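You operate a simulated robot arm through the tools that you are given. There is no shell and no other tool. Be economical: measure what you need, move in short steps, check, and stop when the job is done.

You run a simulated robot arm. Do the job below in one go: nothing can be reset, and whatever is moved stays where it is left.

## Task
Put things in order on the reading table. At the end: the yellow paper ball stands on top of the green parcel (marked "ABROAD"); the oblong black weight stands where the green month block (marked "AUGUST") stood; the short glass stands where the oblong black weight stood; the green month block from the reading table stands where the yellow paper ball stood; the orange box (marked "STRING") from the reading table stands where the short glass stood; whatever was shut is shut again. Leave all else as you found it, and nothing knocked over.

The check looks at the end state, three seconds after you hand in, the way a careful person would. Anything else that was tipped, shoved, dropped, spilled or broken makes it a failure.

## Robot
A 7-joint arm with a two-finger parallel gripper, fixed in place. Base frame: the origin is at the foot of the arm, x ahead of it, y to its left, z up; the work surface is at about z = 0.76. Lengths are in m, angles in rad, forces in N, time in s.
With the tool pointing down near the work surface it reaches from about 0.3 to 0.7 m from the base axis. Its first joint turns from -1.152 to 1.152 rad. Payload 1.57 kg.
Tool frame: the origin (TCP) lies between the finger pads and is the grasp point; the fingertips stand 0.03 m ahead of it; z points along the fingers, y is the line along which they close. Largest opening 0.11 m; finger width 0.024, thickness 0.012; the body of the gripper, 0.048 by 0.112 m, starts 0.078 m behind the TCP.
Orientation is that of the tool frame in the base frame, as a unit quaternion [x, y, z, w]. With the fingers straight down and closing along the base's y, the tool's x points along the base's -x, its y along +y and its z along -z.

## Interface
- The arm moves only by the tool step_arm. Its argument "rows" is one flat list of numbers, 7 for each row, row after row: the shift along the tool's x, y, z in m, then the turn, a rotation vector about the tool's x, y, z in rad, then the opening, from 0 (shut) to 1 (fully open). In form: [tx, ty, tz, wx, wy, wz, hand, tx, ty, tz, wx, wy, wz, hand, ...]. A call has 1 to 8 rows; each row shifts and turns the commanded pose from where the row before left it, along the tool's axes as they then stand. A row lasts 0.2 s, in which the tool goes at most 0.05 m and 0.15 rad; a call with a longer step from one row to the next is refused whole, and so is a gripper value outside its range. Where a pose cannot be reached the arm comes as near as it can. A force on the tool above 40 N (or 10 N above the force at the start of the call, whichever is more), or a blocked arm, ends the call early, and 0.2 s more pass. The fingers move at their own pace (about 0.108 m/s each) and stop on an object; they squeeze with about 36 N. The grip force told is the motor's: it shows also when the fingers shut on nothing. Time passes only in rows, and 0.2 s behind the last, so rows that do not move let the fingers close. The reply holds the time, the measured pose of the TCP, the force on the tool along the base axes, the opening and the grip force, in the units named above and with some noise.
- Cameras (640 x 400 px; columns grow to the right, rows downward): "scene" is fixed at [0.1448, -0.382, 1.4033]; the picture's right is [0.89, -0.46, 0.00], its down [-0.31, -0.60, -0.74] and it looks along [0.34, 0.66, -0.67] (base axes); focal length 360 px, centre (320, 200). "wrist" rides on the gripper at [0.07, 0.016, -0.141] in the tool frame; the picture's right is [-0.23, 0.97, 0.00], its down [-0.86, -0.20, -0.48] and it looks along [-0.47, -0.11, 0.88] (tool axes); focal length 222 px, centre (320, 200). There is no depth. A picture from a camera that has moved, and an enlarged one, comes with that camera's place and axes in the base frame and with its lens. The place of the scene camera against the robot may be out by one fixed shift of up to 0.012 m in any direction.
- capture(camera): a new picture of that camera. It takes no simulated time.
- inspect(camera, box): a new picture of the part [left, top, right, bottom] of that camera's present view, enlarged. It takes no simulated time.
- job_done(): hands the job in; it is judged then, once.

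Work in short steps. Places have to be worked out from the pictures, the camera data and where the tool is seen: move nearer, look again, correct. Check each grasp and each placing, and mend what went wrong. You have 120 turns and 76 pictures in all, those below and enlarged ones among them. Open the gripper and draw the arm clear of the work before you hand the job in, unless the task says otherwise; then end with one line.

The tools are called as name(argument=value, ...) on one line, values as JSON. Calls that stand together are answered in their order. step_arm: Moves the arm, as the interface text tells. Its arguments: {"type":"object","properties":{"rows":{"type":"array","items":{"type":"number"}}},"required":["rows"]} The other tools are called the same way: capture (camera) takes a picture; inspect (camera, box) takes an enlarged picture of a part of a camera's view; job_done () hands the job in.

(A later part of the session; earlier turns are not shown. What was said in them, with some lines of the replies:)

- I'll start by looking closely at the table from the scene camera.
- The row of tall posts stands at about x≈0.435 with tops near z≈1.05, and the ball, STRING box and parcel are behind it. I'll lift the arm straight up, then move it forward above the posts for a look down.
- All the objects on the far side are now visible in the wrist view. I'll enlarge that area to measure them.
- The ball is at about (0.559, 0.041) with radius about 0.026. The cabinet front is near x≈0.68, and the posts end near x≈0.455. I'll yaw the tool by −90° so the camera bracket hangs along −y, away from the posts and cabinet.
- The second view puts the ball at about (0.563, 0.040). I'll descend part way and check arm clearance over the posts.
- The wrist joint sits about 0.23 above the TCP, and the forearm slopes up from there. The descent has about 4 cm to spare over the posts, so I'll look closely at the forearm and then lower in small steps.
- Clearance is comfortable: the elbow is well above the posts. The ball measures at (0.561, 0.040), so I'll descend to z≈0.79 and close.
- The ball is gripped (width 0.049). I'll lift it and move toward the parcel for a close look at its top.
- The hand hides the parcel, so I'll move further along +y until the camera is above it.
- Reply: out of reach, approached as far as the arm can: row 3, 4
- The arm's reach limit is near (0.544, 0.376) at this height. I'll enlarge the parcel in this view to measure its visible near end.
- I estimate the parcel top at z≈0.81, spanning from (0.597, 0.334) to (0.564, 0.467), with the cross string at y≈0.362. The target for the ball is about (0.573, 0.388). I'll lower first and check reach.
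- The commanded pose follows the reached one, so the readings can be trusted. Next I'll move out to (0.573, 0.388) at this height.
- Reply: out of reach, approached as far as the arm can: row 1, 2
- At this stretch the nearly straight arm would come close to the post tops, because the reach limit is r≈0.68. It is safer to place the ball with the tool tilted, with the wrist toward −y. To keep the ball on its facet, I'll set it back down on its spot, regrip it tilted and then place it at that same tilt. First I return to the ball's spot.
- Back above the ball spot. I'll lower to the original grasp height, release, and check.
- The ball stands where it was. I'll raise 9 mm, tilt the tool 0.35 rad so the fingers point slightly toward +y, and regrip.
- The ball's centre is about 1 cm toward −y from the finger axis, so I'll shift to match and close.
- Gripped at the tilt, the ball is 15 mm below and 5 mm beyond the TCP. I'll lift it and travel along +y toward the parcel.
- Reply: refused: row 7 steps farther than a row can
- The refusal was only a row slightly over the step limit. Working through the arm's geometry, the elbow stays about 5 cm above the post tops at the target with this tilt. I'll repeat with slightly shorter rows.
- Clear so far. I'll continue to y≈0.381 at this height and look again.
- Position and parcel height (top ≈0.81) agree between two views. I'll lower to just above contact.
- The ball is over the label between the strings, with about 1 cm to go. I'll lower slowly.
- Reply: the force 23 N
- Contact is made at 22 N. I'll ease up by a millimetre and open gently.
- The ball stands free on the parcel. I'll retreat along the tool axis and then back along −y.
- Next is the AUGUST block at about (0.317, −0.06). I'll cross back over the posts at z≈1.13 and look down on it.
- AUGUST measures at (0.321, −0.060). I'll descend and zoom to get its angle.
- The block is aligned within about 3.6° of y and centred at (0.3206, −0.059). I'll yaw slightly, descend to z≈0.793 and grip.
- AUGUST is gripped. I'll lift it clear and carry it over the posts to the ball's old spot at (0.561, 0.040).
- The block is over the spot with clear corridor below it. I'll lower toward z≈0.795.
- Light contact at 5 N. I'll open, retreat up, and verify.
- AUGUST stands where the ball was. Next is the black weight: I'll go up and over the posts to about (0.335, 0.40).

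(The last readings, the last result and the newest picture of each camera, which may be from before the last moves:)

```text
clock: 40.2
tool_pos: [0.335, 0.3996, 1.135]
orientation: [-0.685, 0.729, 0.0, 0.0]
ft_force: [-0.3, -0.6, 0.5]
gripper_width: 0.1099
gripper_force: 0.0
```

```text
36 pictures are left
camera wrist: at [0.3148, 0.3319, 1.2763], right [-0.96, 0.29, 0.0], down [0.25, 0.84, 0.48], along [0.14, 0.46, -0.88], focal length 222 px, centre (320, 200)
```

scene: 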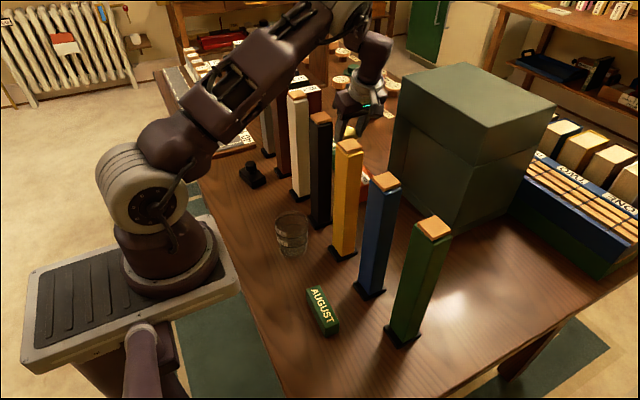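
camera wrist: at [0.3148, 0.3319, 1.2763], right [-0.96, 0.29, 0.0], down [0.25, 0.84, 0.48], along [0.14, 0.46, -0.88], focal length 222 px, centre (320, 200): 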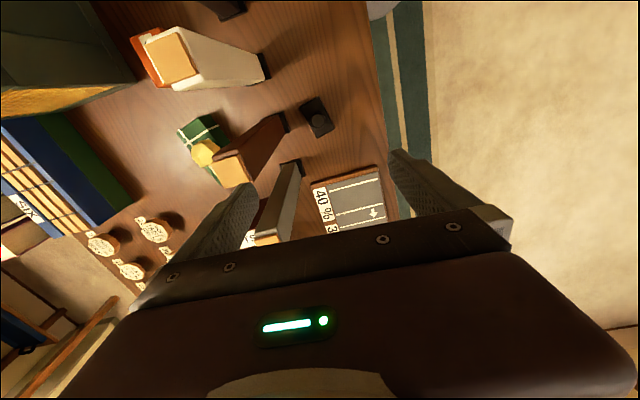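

The ball is still on the parcel. The weight is at about (0.347, 0.399), close to the maroon post, so I'll zoom for its exact shape and clearances.

inspect(camera="wrist", box=[240, 70, 380, 170])

```text
4.00 times, centred on (310, 120) of wrist
camera zoom: at [0.3148, 0.3319, 1.2763], right [-0.96, 0.29, 0.0], down [0.25, 0.84, 0.48], along [0.14, 0.46, -0.88], focal length 888 px, centre (360, 520)
```

zoom: 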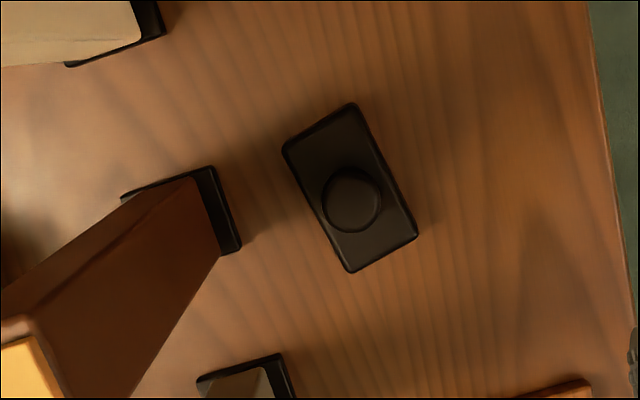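

The weight is centred at (0.3416, 0.4014), 0.042 wide, turned about 13°. The post pedestal starts at x≈0.410, so I'll use a narrower opening (0.68). I yaw −0.29, centre and descend part way.

step_arm(rows=[0, 0, 0, 0, 0, -0.145, 0.68, 0, 0, 0, 0, 0, -0.145, 0.68, 0, -0.0068, 0.04, 0, 0, 0, 0.68, 0, 0, 0.05, 0, 0, 0, 0.68, 0, 0, 0.05, 0, 0, 0, 0.68, 0, 0, 0.05, 0, 0, 0, 0.68])

capture(camera="wrist")

```text
clock: 41.6
tool_pos: [0.3408, 0.4022, 0.9446]
orientation: [0.783, -0.622, -0.001, -0.001]
ft_force: [0.7, -0.1, -0.8]
gripper_width: 0.0749
gripper_force: 0.0
```

```text
34 pictures are left
camera wrist: at [0.3417, 0.3295, 1.0854], right [-1.0, 0.0, 0.0], down [0.0, 0.88, 0.48], along [0.0, 0.48, -0.88], focal length 222 px, centre (320, 200)
```

wrist: 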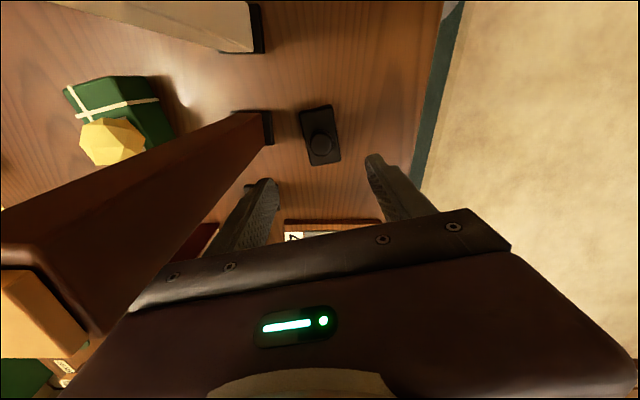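

Alignment is good: weight at (0.341, 0.398), angle about 10°. A small correction, then I'll descend to 0.793 and close.

step_arm(rows=[0.003, 0, 0.045, 0, 0, 0.04, 0.68, 0, 0, 0.045, 0, 0, 0, 0.68, 0, 0, 0.045, 0, 0, 0, 0.68, 0, 0, 0.016, 0, 0, 0, 0.68, 0, 0, 0, 0, 0, 0, 0.2, 0, 0, 0, 0, 0, 0, 0, 0, 0, 0, 0, 0, 0, 0])

capture(camera="wrist")

```text
clock: 43.2
tool_pos: [0.3418, 0.3994, 0.7939]
orientation: [0.77, -0.638, 0.0, 0.0]
ft_force: [0.0, 0.0, -0.8]
gripper_width: 0.0447
gripper_force: 35.8
```

```text
33 pictures are left
camera wrist: at [0.3398, 0.3278, 0.9352], right [-1.0, 0.04, 0.0], down [0.04, 0.88, 0.48], along [0.02, 0.48, -0.88], focal length 222 px, centre (320, 200)
```

wrist: 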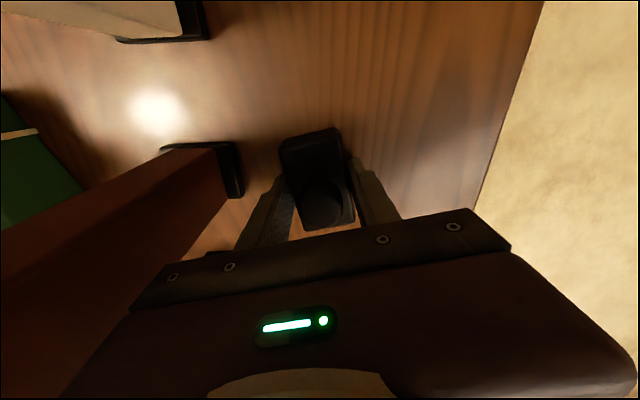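

The weight is gripped and centred (its spot is (0.342, 0.398)). I'll lift it to about 1.0 and carry it along −y to the AUGUST spot, well above the glass.

step_arm(rows=[0, 0, -0.04, 0, 0, 0, 0, 0, 0, -0.05, 0, 0, 0, 0, 0, 0, -0.05, 0, 0, 0, 0, 0, 0, -0.05, 0, 0, 0, 0, 0.0446, 0.0106, 0, 0, 0, 0, 0, 0.0446, 0.0106, 0, 0, 0, 0, 0, 0.0446, 0.0106, 0, 0, 0, 0, 0])

capture(camera="wrist")

```text
clock: 44.8
tool_pos: [0.3359, 0.2592, 0.9832]
orientation: [0.77, -0.637, 0.0, 0.0]
ft_force: [0.4, 0.1, -5.8]
gripper_width: 0.0447
gripper_force: 36.2
```

```text
32 pictures are left
camera wrist: at [0.3325, 0.1884, 1.1258], right [-1.0, 0.04, 0.0], down [0.04, 0.88, 0.48], along [0.02, 0.48, -0.88], focal length 222 px, centre (320, 200)
```

wrist: 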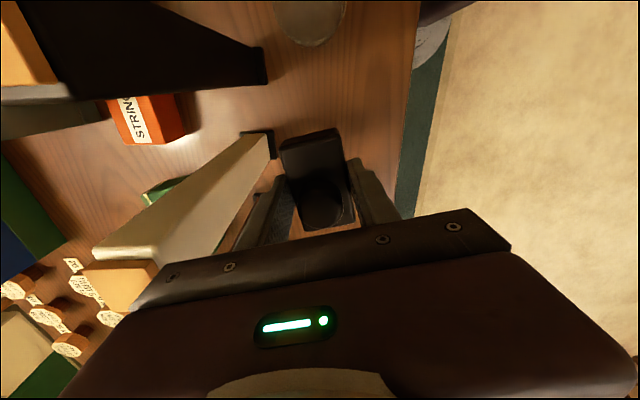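

Held firmly (about 0.6 kg). I'll continue along −y to above the AUGUST spot.

step_arm(rows=[0.0446, 0.0106, 0, 0, 0, 0, 0, 0.0446, 0.0106, 0, 0, 0, 0, 0, 0.0446, 0.0106, 0, 0, 0, 0, 0, 0.0446, 0.0106, 0, 0, 0, 0, 0, 0.0446, 0.0106, 0, 0, 0, 0, 0, 0.0446, 0.0106, 0, 0, 0, 0, 0, 0.0446, 0.0106, 0, 0, 0, 0, 0])

capture(camera="scene")

```text
clock: 46.4
tool_pos: [0.3222, -0.0588, 0.9839]
orientation: [0.77, -0.638, 0.0, 0.0]
ft_force: [0.7, -0.2, -5.3]
gripper_width: 0.0446
gripper_force: 35.7
```

```text
31 pictures are left
```

scene: 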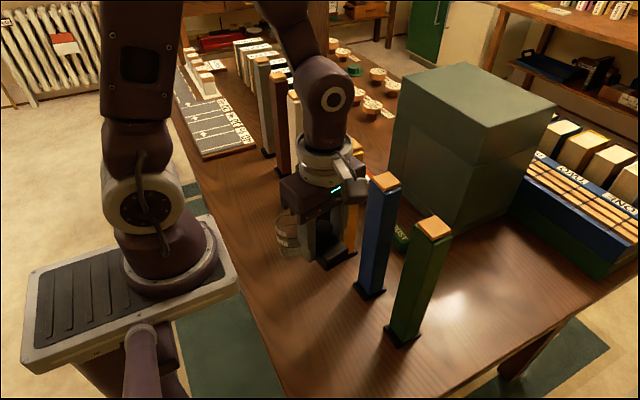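

Above the spot. I'll lower to just above contact.

step_arm(rows=[0, 0.001, 0.05, 0, 0, 0, 0, 0, 0, 0.05, 0, 0, 0, 0, 0, 0, 0.05, 0, 0, 0, 0, 0, 0, 0.033, 0, 0, 0, 0, 0, 0, 0.005, 0, 0, 0, 0, 0, 0, 0.002, 0, 0, 0, 0, 0, 0, 0, 0, 0, 0, 0])

```text
clock: 48.0
tool_pos: [0.3207, -0.0584, 0.7943]
orientation: [0.769, -0.639, 0.0, 0.0]
ft_force: [-0.1, 0.8, -2.2]
gripper_width: 0.0446
gripper_force: 35.8
```

The load is already partly carried by the table. I'll release, then rise and check.

step_arm(rows=[0, 0, 0.0007, 0, 0, 0, 0, 0, 0, 0, 0, 0, 0, 0.5, 0, 0, 0, 0, 0, 0, 0.7, 0, 0, 0, 0, 0, 0, 0.7, 0, 0, -0.05, 0, 0, 0, 0.7, 0, 0, -0.05, 0, 0, 0, 1, 0, 0, -0.05, 0, 0, 0, 1])

capture(camera="wrist")

```text
clock: 49.6
tool_pos: [0.3202, -0.0591, 0.9427]
orientation: [0.77, -0.638, -0.001, -0.001]
ft_force: [-0.5, -1.2, 0.7]
gripper_width: 0.1099
gripper_force: 0.1
```

```text
30 pictures are left
camera wrist: at [0.318, -0.1309, 1.0852], right [-1.0, 0.04, 0.0], down [0.04, 0.88, 0.48], along [0.02, 0.48, -0.88], focal length 222 px, centre (320, 200)
```

wrist: 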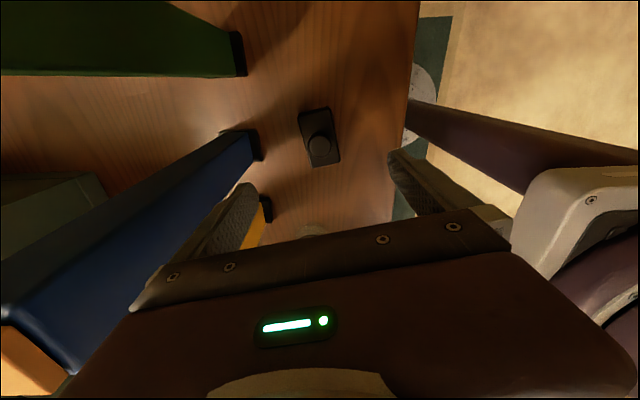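

The weight stands on the AUGUST spot. I'll move to above the glass at about (0.332, 0.129).

step_arm(rows=[0, 0, -0.05, 0, 0, 0, 1, -0.0457, -0.0112, 0, 0, 0, 0, 1, -0.0457, -0.0112, 0, 0, 0, 0, 1, -0.0457, -0.0112, 0, 0, 0, 0, 1, -0.0457, -0.0112, 0, 0, 0, 0, 1])

inspect(camera="wrist", box=[220, 40, 420, 220])

inspect(camera="scene", box=[240, 180, 360, 290])

```text
clock: 50.8
tool_pos: [0.3313, 0.129, 0.9934]
orientation: [0.771, -0.637, 0.0, 0.0]
ft_force: [0.1, -0.5, 0.7]
gripper_width: 0.1101
gripper_force: 0.1
```

```text
2.22 times, centred on (320, 130) of wrist
camera zoom: at [0.3288, 0.0574, 1.1357], right [-1.0, 0.04, 0.0], down [0.04, 0.88, 0.48], along [0.02, 0.48, -0.88], focal length 494 px, centre (320, 356)
```

zoom: 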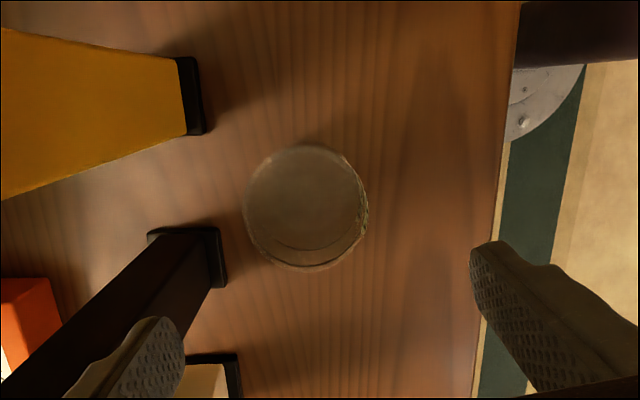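

```text
3.64 times, centred on (300, 235) of scene
camera zoom: at [0.1448, -0.382, 1.4033], right [0.89, -0.46, 0.0], down [-0.31, -0.6, -0.74], along [0.34, 0.66, -0.67], focal length 1307 px, centre (393, 73)
```

zoom: 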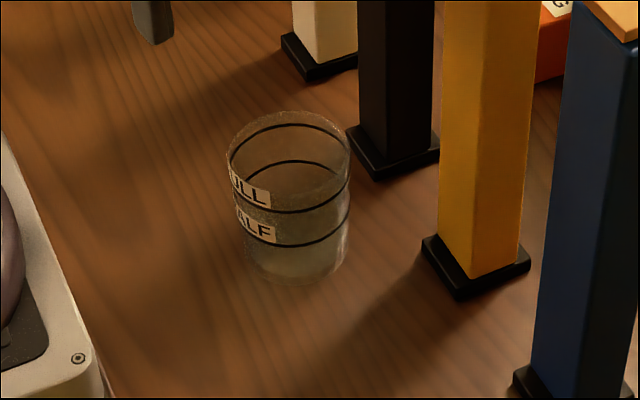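

The glass seems about half filled: diameter ≈0.07, height ≈0.085, near (0.34, 0.12). I'll go lower, still above the rim, and refine.

step_arm(rows=[0.0095, -0.0071, 0.04, 0, 0, 0, 1, 0, 0, 0.03, 0, 0, 0, 1])

inspect(camera="wrist", box=[200, 60, 440, 240])

```text
clock: 51.4
tool_pos: [0.3391, 0.1207, 0.9219]
orientation: [0.771, -0.637, 0.0, 0.0]
ft_force: [0.6, -0.3, 0.7]
gripper_width: 0.1099
gripper_force: 0.1
```

```text
2.22 times, centred on (320, 150) of wrist
camera zoom: at [0.3372, 0.0502, 1.0645], right [-1.0, 0.04, 0.0], down [0.04, 0.88, 0.48], along [0.02, 0.48, -0.88], focal length 494 px, centre (320, 311)
```

zoom: 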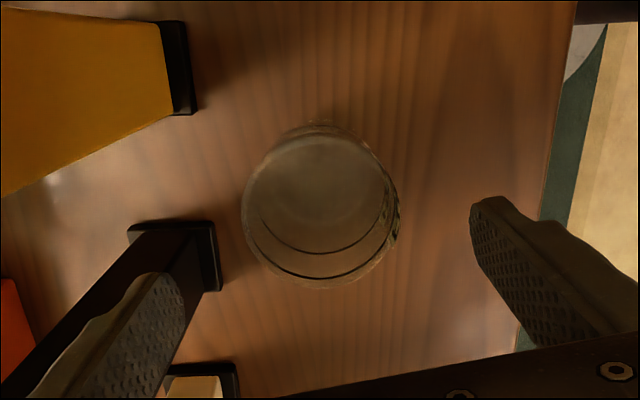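

The glass is centred at about (0.3395, 0.123). I'll make a minor shift, descend to z≈0.806 with the fingers straddling it, and close.

step_arm(rows=[-0.0025, -0.0005, 0.03, 0, 0, 0, 1, 0, 0, 0.03, 0, 0, 0, 1, 0, 0, 0.03, 0, 0, 0, 1, 0, 0, 0.026, 0, 0, 0, 1, 0, 0, 0, 0, 0, 0, 0.8, 0, 0, 0, 0, 0, 0, 0.6, 0, 0, 0, 0, 0, 0, 0.4, 0, 0, 0, 0, 0, 0, 0.4])

inspect(camera="wrist", box=[200, 60, 440, 240])

```text
clock: 53.2
tool_pos: [0.3379, 0.1226, 0.808]
orientation: [0.77, -0.639, 0.001, 0.0]
ft_force: [-0.1, 0.6, -0.4]
gripper_width: 0.0703
gripper_force: 35.8
```

```text
2.22 times, centred on (320, 150) of wrist
camera zoom: at [0.3358, 0.0519, 0.9493], right [-1.0, 0.04, 0.0], down [0.04, 0.88, 0.48], along [0.02, 0.48, -0.88], focal length 494 px, centre (320, 311)
```

zoom: 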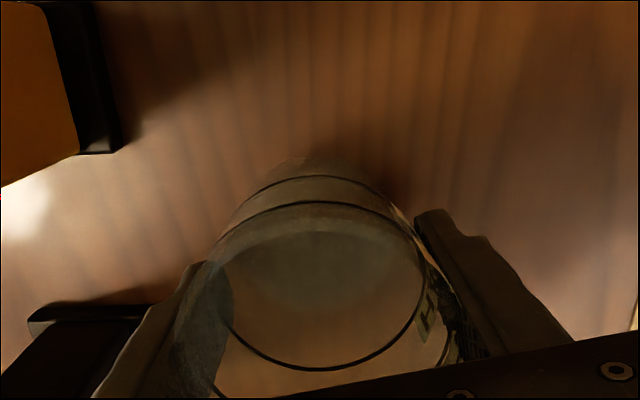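

The glass is held (width 0.0703); its centre was at about (0.338, 0.1245). I'll lift 6 cm and carry it along +y to the weight's old spot at a moderate pace.

step_arm(rows=[0, 0, -0.01, 0, 0, 0, 0.4, 0, 0, -0.025, 0, 0, 0, 0.4, 0, 0, -0.025, 0, 0, 0, 0.4, -0.015, -0.003, 0, 0, 0, 0, 0.4, -0.03, -0.0062, 0, 0, 0, 0, 0.4, -0.03, -0.0062, 0, 0, 0, 0, 0.4, -0.03, -0.0062, 0, 0, 0, 0, 0.4, -0.03, -0.0062, 0, 0, 0, 0, 0.4])

step_arm(rows=[-0.03, -0.0062, 0, 0, 0, 0, 0.4, -0.03, -0.0062, 0, 0, 0, 0, 0.4, -0.03, -0.0062, 0, 0, 0, 0, 0.4, -0.03, -0.0062, 0, 0, 0, 0, 0.4, -0.013, -0.0024, 0, 0, 0, 0, 0.4])

inspect(camera="wrist", box=[140, 30, 460, 240])

```text
clock: 55.0
tool_pos: [0.3426, 0.2602, 0.8674]
orientation: [0.77, -0.638, 0.001, 0.0]
ft_force: [-0.3, 0.3, -1.5]
gripper_width: 0.0703
gripper_force: 35.9
```

```text
clock: 56.2
tool_pos: [0.3431, 0.3959, 0.8669]
orientation: [0.77, -0.638, 0.0, 0.0]
ft_force: [0.1, -0.1, -2.6]
gripper_width: 0.0702
gripper_force: 36.3
```

```text
1.90 times, centred on (300, 135) of wrist
camera zoom: at [0.3402, 0.3254, 1.009], right [-1.0, 0.04, 0.0], down [0.04, 0.88, 0.48], along [0.02, 0.48, -0.88], focal length 423 px, centre (358, 324)
```

zoom: 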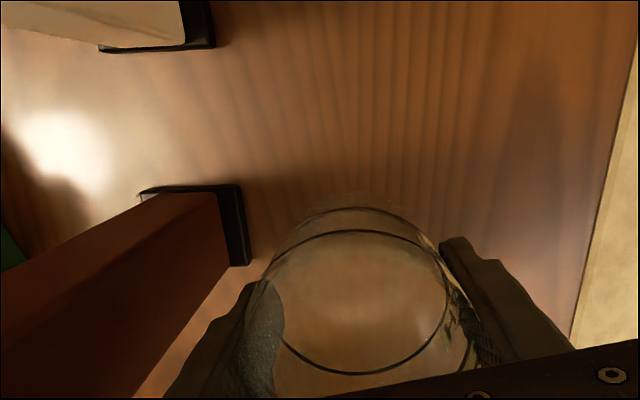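

Over the spot. I'll lower to the original grip height of 0.808.

step_arm(rows=[0, 0.001, 0.025, 0, 0, 0, 0.4, 0, 0, 0.025, 0, 0, 0, 0.4, 0, 0, 0.007, 0, 0, 0, 0.4, 0, 0, 0.0015, 0, 0, 0, 0.4, 0, 0, 0, 0, 0, 0, 0.4])

```text
clock: 57.4
tool_pos: [0.3429, 0.3971, 0.8074]
orientation: [0.77, -0.638, 0.0, 0.0]
ft_force: [-1.1, 0.3, -2.4]
gripper_width: 0.0702
gripper_force: 36.2
```

Not yet bearing on the table, so a bit lower.

step_arm(rows=[0, 0, 0.0008, 0, 0, 0, 0.4, 0, 0, 0, 0, 0, 0, 0.4])

```text
clock: 58.0
tool_pos: [0.3419, 0.3965, 0.8078]
orientation: [0.77, -0.638, 0.0, 0.001]
ft_force: [0.6, 0.4, -1.7]
gripper_width: 0.0704
gripper_force: 36.2
```

step_arm(rows=[0, 0, 0.0008, 0, 0, 0, 0.4, 0, 0, 0, 0, 0, 0, 0.4])

```text
clock: 58.6
tool_pos: [0.3422, 0.3954, 0.8073]
orientation: [0.77, -0.638, 0.0, 0.0]
ft_force: [-1.1, -2.5, 7.8]
gripper_width: 0.0703
gripper_force: 36.4
```

The glass is seated at 8 N. I'll open to 0.8 and rise straight up.

step_arm(rows=[0, 0, -0.0005, 0, 0, 0, 0.65, 0, 0, 0, 0, 0, 0, 0.8, 0, 0, 0, 0, 0, 0, 0.8, 0, 0, -0.04, 0, 0, 0, 0.8, 0, 0, -0.05, 0, 0, 0, 0.8, 0, 0, -0.05, 0, 0, 0, 0.8])

capture(camera="wrist")

```text
clock: 60.0
tool_pos: [0.3422, 0.3973, 0.9481]
orientation: [0.77, -0.638, 0.0, 0.001]
ft_force: [-0.5, -0.6, -0.5]
gripper_width: 0.088
gripper_force: 0.1
```

```text
24 pictures are left
camera wrist: at [0.3392, 0.3254, 1.0889], right [-1.0, 0.04, 0.0], down [0.04, 0.88, 0.48], along [0.02, 0.48, -0.88], focal length 222 px, centre (320, 200)
```

wrist: 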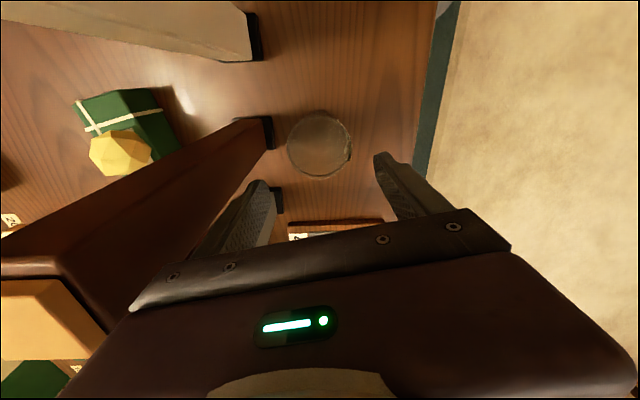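

The glass stands on the weight's old spot, and the ball is still on the parcel. Next is the STRING box at about (0.586, 0.220): I'll go up and over the posts again.

step_arm(rows=[0, 0, -0.045, 0, 0, 0, 1, 0, 0, -0.045, 0, 0, 0, 1, 0, 0, -0.045, 0, 0, 0, 1, 0, 0, -0.045, 0, 0, 0, 1, 0.038, -0.0302, 0, 0, 0, 0, 1, 0.038, -0.0302, 0, 0, 0, 0, 1, 0.038, -0.0302, 0, 0, 0, 0, 1])

step_arm(rows=[0.038, -0.0302, 0, 0, 0, 0, 1, 0.038, -0.0302, 0, 0, 0, 0, 1, 0.038, -0.0302, 0, 0, 0, 0, 1, 0, 0, 0.045, 0, 0, 0, 1, 0, 0, 0.045, 0, 0, 0, 1, 0, 0, 0.04, 0, 0, 0, 1])

capture(camera="wrist")

```text
clock: 61.6
tool_pos: [0.4517, 0.3011, 1.1276]
orientation: [0.77, -0.637, 0.0, 0.0]
ft_force: [-0.1, -0.1, -0.8]
gripper_width: 0.1102
gripper_force: 0.1
```

```text
clock: 63.0
tool_pos: [0.5621, 0.2064, 0.9973]
orientation: [0.771, -0.637, 0.0, -0.001]
ft_force: [0.8, 0.2, -0.3]
gripper_width: 0.1101
gripper_force: 0.1
```

```text
23 pictures are left
camera wrist: at [0.5602, 0.1353, 1.1387], right [-1.0, 0.04, 0.0], down [0.04, 0.88, 0.48], along [0.02, 0.48, -0.88], focal length 222 px, centre (320, 200)
```

wrist: 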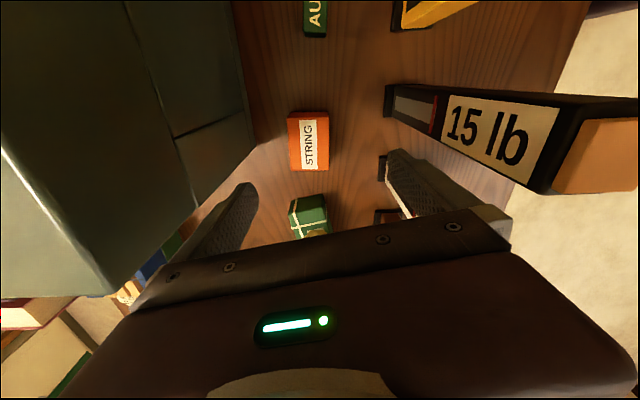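

inspect(camera="wrist", box=[240, 80, 400, 200])

```text
3.33 times, centred on (320, 140) of wrist
camera zoom: at [0.5602, 0.1353, 1.1387], right [-1.0, 0.04, 0.0], down [0.04, 0.88, 0.48], along [0.02, 0.48, -0.88], focal length 740 px, centre (320, 400)
```

zoom: 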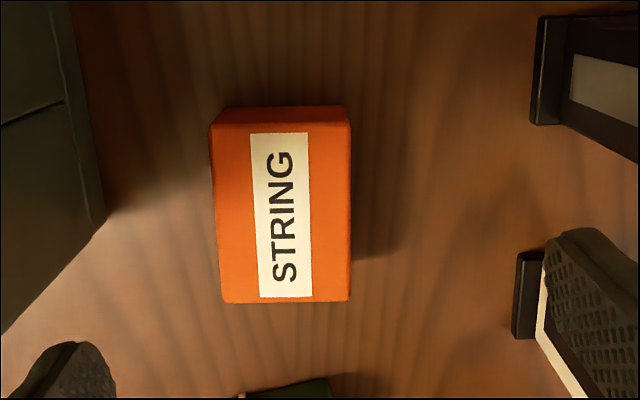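

STRING is centred at (0.580, 0.2215), 0.059 wide and about 0.05 high, turned about 2°. I'll yaw, centre, descend part way, and check the elbow's clearance.

step_arm(rows=[0, 0, 0, 0, 0, 0.111, 1, 0, 0, 0, 0, 0, 0.111, 1, -0.0157, -0.0174, 0, 0, 0, 0, 1, 0, 0, 0.045, 0, 0, 0, 1, 0, 0, 0.045, 0, 0, 0, 1, 0, 0, 0.04, 0, 0, 0, 1])

capture(camera="scene")

capture(camera="wrist")

```text
clock: 64.4
tool_pos: [0.5788, 0.2214, 0.8653]
orientation: [-0.695, 0.719, 0.001, 0.001]
ft_force: [0.4, 0.8, -0.6]
gripper_width: 0.11
gripper_force: 0.1
```

```text
21 pictures are left
```

scene: 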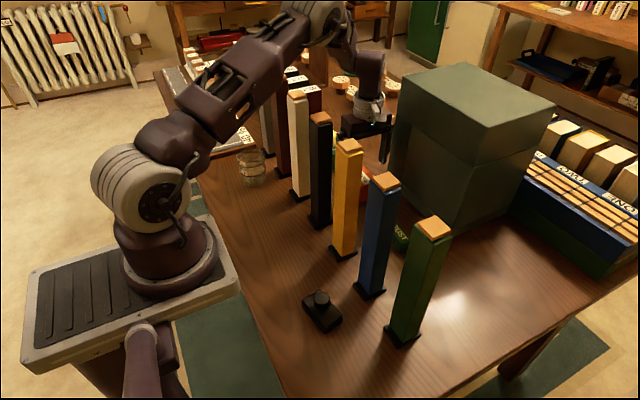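

```text
20 pictures are left
camera wrist: at [0.5619, 0.1526, 1.0083], right [-0.97, 0.26, 0.0], down [0.23, 0.85, 0.48], along [0.13, 0.46, -0.88], focal length 222 px, centre (320, 200)
```

wrist: 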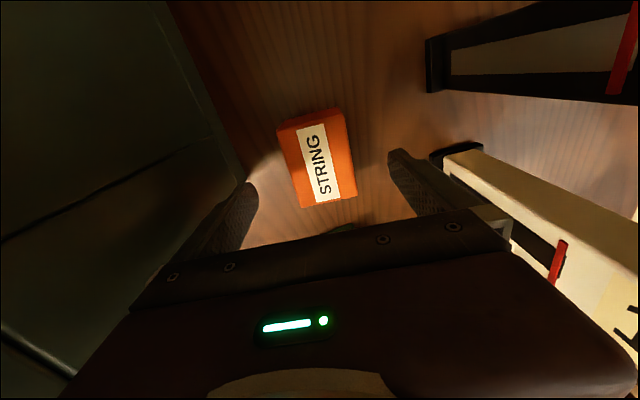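

Elbow clearance is fine. I'll nudge −3 mm in y, descend to 0.80 and grip.

step_arm(rows=[0.003, 0, 0.03, 0, 0, 0, 1, 0, 0, 0.03, 0, 0, 0, 1, 0, 0, 0.006, 0, 0, 0, 1, 0, 0, 0, 0, 0, 0, 0.5, 0, 0, 0, 0, 0, 0, 0.2, 0, 0, 0, 0, 0, 0, 0.2])

inspect(camera="wrist", box=[200, 60, 440, 240])

```text
clock: 65.8
tool_pos: [0.5805, 0.2194, 0.8018]
orientation: [-0.694, 0.72, 0.0, 0.0]
ft_force: [0.4, -0.6, -0.3]
gripper_width: 0.0596
gripper_force: 36.0
```

```text
2.22 times, centred on (320, 150) of wrist
camera zoom: at [0.5621, 0.1493, 0.9436], right [-0.97, 0.26, 0.0], down [0.23, 0.85, 0.48], along [0.12, 0.46, -0.88], focal length 494 px, centre (320, 311)
```

zoom: 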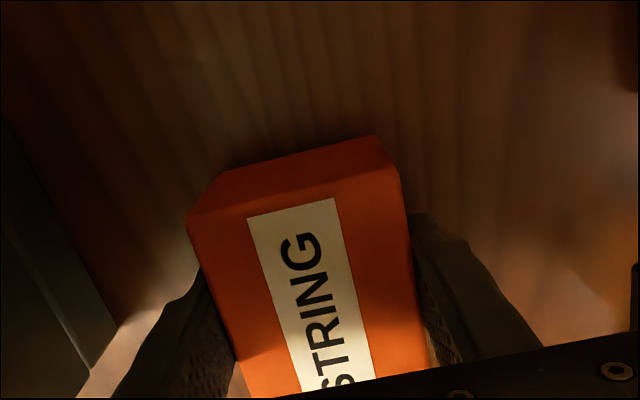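

STRING is gripped and centred. I'll lift, drawing slightly inward to stay in reach, up to z≈1.14.

step_arm(rows=[0, 0, -0.045, 0, 0, 0, 0.2, 0, 0, -0.05, 0, 0, 0, 0.2, 0, 0, -0.05, 0, 0, 0, 0.2, 0, 0, -0.05, 0, 0, 0, 0.2, 0.015, 0.015, -0.04, 0, 0, 0, 0.2, 0.015, 0.015, -0.04, 0, 0, 0, 0.2, 0, 0, -0.045, 0, 0, 0, 0.2, 0, 0, -0.02, 0, 0, 0, 0.2])

capture(camera="wrist")

```text
clock: 67.6
tool_pos: [0.5508, 0.1884, 1.1422]
orientation: [-0.695, 0.719, 0.001, 0.001]
ft_force: [-0.1, 0.7, -0.2]
gripper_width: 0.0596
gripper_force: 36.2
```

```text
18 pictures are left
camera wrist: at [0.5312, 0.1205, 1.284], right [-0.97, 0.26, 0.0], down [0.23, 0.85, 0.48], along [0.12, 0.46, -0.88], focal length 222 px, centre (320, 200)
```

wrist: 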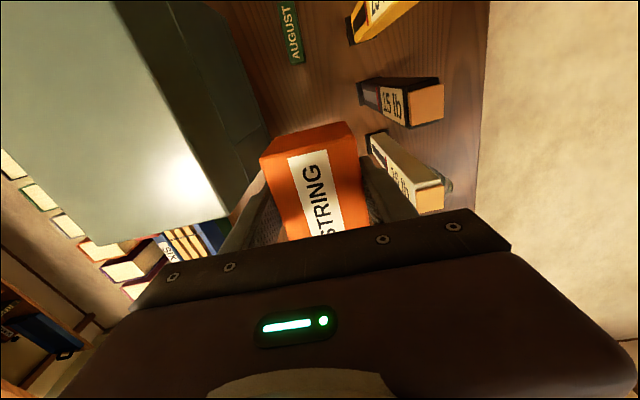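

High enough to cross. I'll move over the posts to above the glass's old spot at (0.338, 0.124).

step_arm(rows=[0.01436, 0.04206, 0, 0, 0, 0, 0.2, 0.01436, 0.04206, 0, 0, 0, 0, 0.2, 0.01436, 0.04206, 0, 0, 0, 0, 0.2, 0.01436, 0.04206, 0, 0, 0, 0, 0.2, 0.01436, 0.04206, 0, 0, 0, 0, 0.2])

step_arm(rows=[0, 0, 0.05, 0, 0, 0, 0.2, 0, 0, 0.05, 0, 0, 0, 0.2, 0, 0, 0.05, 0, 0, 0, 0.2, 0, 0, 0.05, 0, 0, 0, 0.2, 0, 0, 0.05, 0, 0, 0, 0.2, 0, 0, 0.05, 0, 0, 0, 0.2, 0, 0, 0.03, 0, 0, 0, 0.2])

capture(camera="wrist")

```text
clock: 68.8
tool_pos: [0.3356, 0.1253, 1.1426]
orientation: [-0.694, 0.72, 0.0, 0.0]
ft_force: [0.1, -0.1, -0.2]
gripper_width: 0.0595
gripper_force: 36.0
```

```text
clock: 70.4
tool_pos: [0.3348, 0.1251, 0.8102]
orientation: [-0.695, 0.719, 0.0, -0.001]
ft_force: [-0.7, -0.9, -0.7]
gripper_width: 0.0593
gripper_force: 35.7
```

```text
17 pictures are left
camera wrist: at [0.3178, 0.0557, 0.9523], right [-0.97, 0.26, 0.0], down [0.23, 0.85, 0.48], along [0.13, 0.46, -0.88], focal length 222 px, centre (320, 200)
```

wrist: 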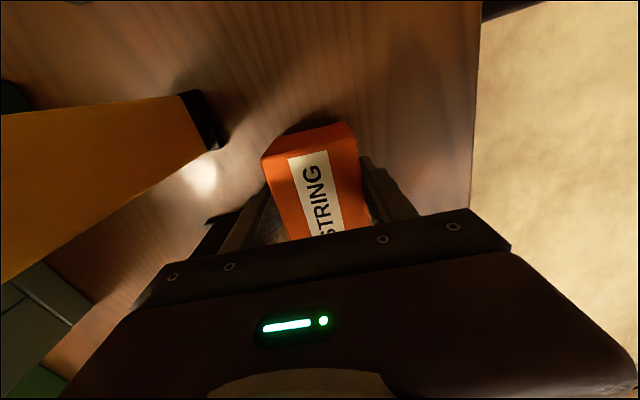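

I'll correct x by +3 mm and lower the last 8 mm gently.

step_arm(rows=[0, -0.003, 0.004, 0, 0, 0, 0.2, 0, 0, 0.003, 0, 0, 0, 0.2, 0, 0, 0.001, 0, 0, 0, 0.2, 0, 0, 0, 0, 0, 0, 0.2])

```text
clock: 71.4
tool_pos: [0.3396, 0.1244, 0.8029]
orientation: [-0.695, 0.719, 0.0, 0.001]
ft_force: [-0.4, 0.0, 0.0]
gripper_width: 0.0594
gripper_force: 35.8
```

step_arm(rows=[0, 0, 0.0012, 0, 0, 0, 0.2, 0, 0, 0, 0, 0, 0, 0.2])

```text
clock: 72.0
tool_pos: [0.3392, 0.125, 0.802]
orientation: [-0.694, 0.72, 0.0, 0.0]
ft_force: [0.4, 1.1, -1.1]
gripper_width: 0.0595
gripper_force: 35.8
```

step_arm(rows=[0, 0, 0.001, 0, 0, 0, 0.2, 0, 0, 0, 0, 0, 0, 0.2])

```text
clock: 72.6
tool_pos: [0.3391, 0.1244, 0.8006]
orientation: [-0.695, 0.719, 0.0, 0.001]
ft_force: [-2.0, 0.2, 18.0]
gripper_width: 0.0595
gripper_force: 35.9
```

Seated. I'll ease up slightly, release and rise.

step_arm(rows=[0, 0, -0.0008, 0, 0, 0, 0.2, 0, 0, 0, 0, 0, 0, 0.7, 0, 0, 0, 0, 0, 0, 0.85, 0, 0, -0.03, 0, 0, 0, 0.85, 0, 0, -0.05, 0, 0, 0, 0.85, 0, 0, -0.05, 0, 0, 0, 0.85, 0, 0, -0.05, 0, 0, 0, 0.85, 0, 0, -0.05, 0, 0, 0, 0.85])

capture(camera="wrist")

capture(camera="scene")

```text
clock: 74.4
tool_pos: [0.3402, 0.1241, 1.0333]
orientation: [-0.695, 0.719, 0.0, 0.001]
ft_force: [-0.4, 0.2, 0.8]
gripper_width: 0.0937
gripper_force: 0.1
```

```text
16 pictures are left
camera wrist: at [0.3216, 0.055, 1.175], right [-0.97, 0.26, 0.0], down [0.23, 0.85, 0.48], along [0.13, 0.46, -0.88], focal length 222 px, centre (320, 200)
```

wrist: 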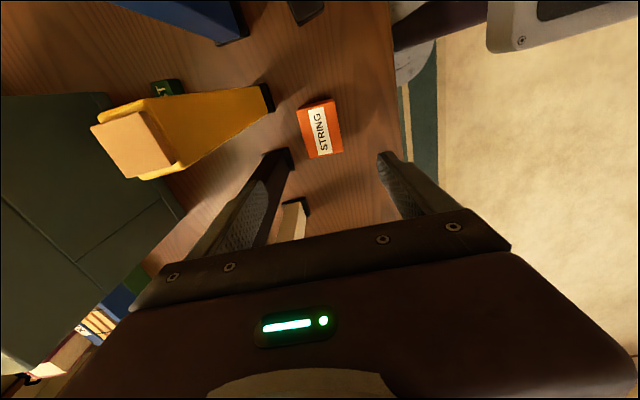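

```text
15 pictures are left
```

scene: 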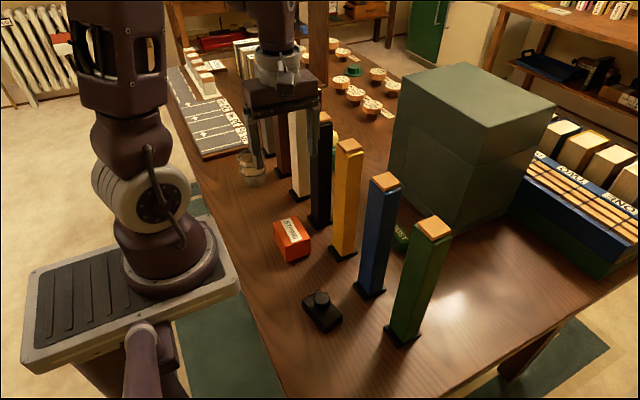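

Everything is placed. I'll raise the arm clear and take final views, including the ball on the parcel.

step_arm(rows=[0, 0, -0.05, 0, 0, 0, 1, 0, 0, -0.05, 0, 0, 0, 1, -0.04, -0.02, 0, 0, 0, 0, 1, -0.04, -0.02, 0, 0, 0, 0, 1, -0.04, -0.02, 0, 0, 0, 0, 1, -0.04, -0.02, 0, 0, 0, 0, 1])

capture(camera="wrist")

capture(camera="scene")

```text
clock: 75.8
tool_pos: [0.4233, 0.2822, 1.1321]
orientation: [-0.695, 0.719, 0.0, 0.001]
ft_force: [0.2, 0.0, 0.0]
gripper_width: 0.11
gripper_force: 0.1
```

```text
14 pictures are left
camera wrist: at [0.4055, 0.2138, 1.2739], right [-0.97, 0.26, 0.0], down [0.23, 0.85, 0.48], along [0.13, 0.46, -0.88], focal length 222 px, centre (320, 200)
```

wrist: 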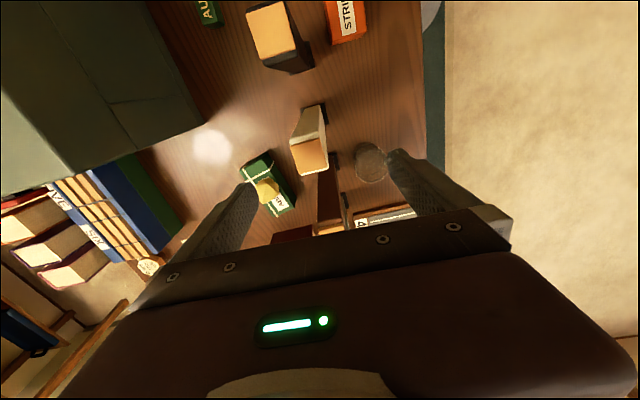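

```text
13 pictures are left
```

scene: 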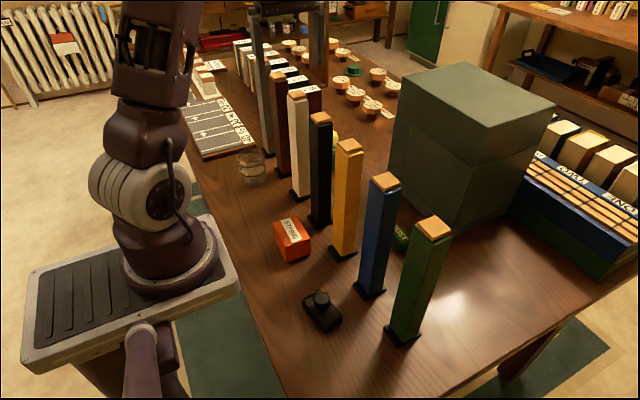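

All posts are upright, the ball is on the parcel, and the other items are on their spots. I'll raise the arm a bit further clear and hand in.

step_arm(rows=[0, 0, -0.05, 0, 0, 0, 1, 0, 0.04, -0.02, 0, 0, 0, 1, 0, 0.03, 0, 0, 0, 0, 1])

job_done()

```text
clock: 76.6
tool_pos: [0.3535, 0.2838, 1.2019]
orientation: [-0.695, 0.719, 0.0, -0.001]
ft_force: [0.9, 0.1, -0.4]
gripper_width: 0.1098
gripper_force: 0.0
```

```text
The job is handed in.
```

The job is handed in: the ball is on the parcel, and the weight, glass, AUGUST block and STRING box are on their new spots; nothing was knocked over in the final pictures, and I opened nothing that needed shutting.
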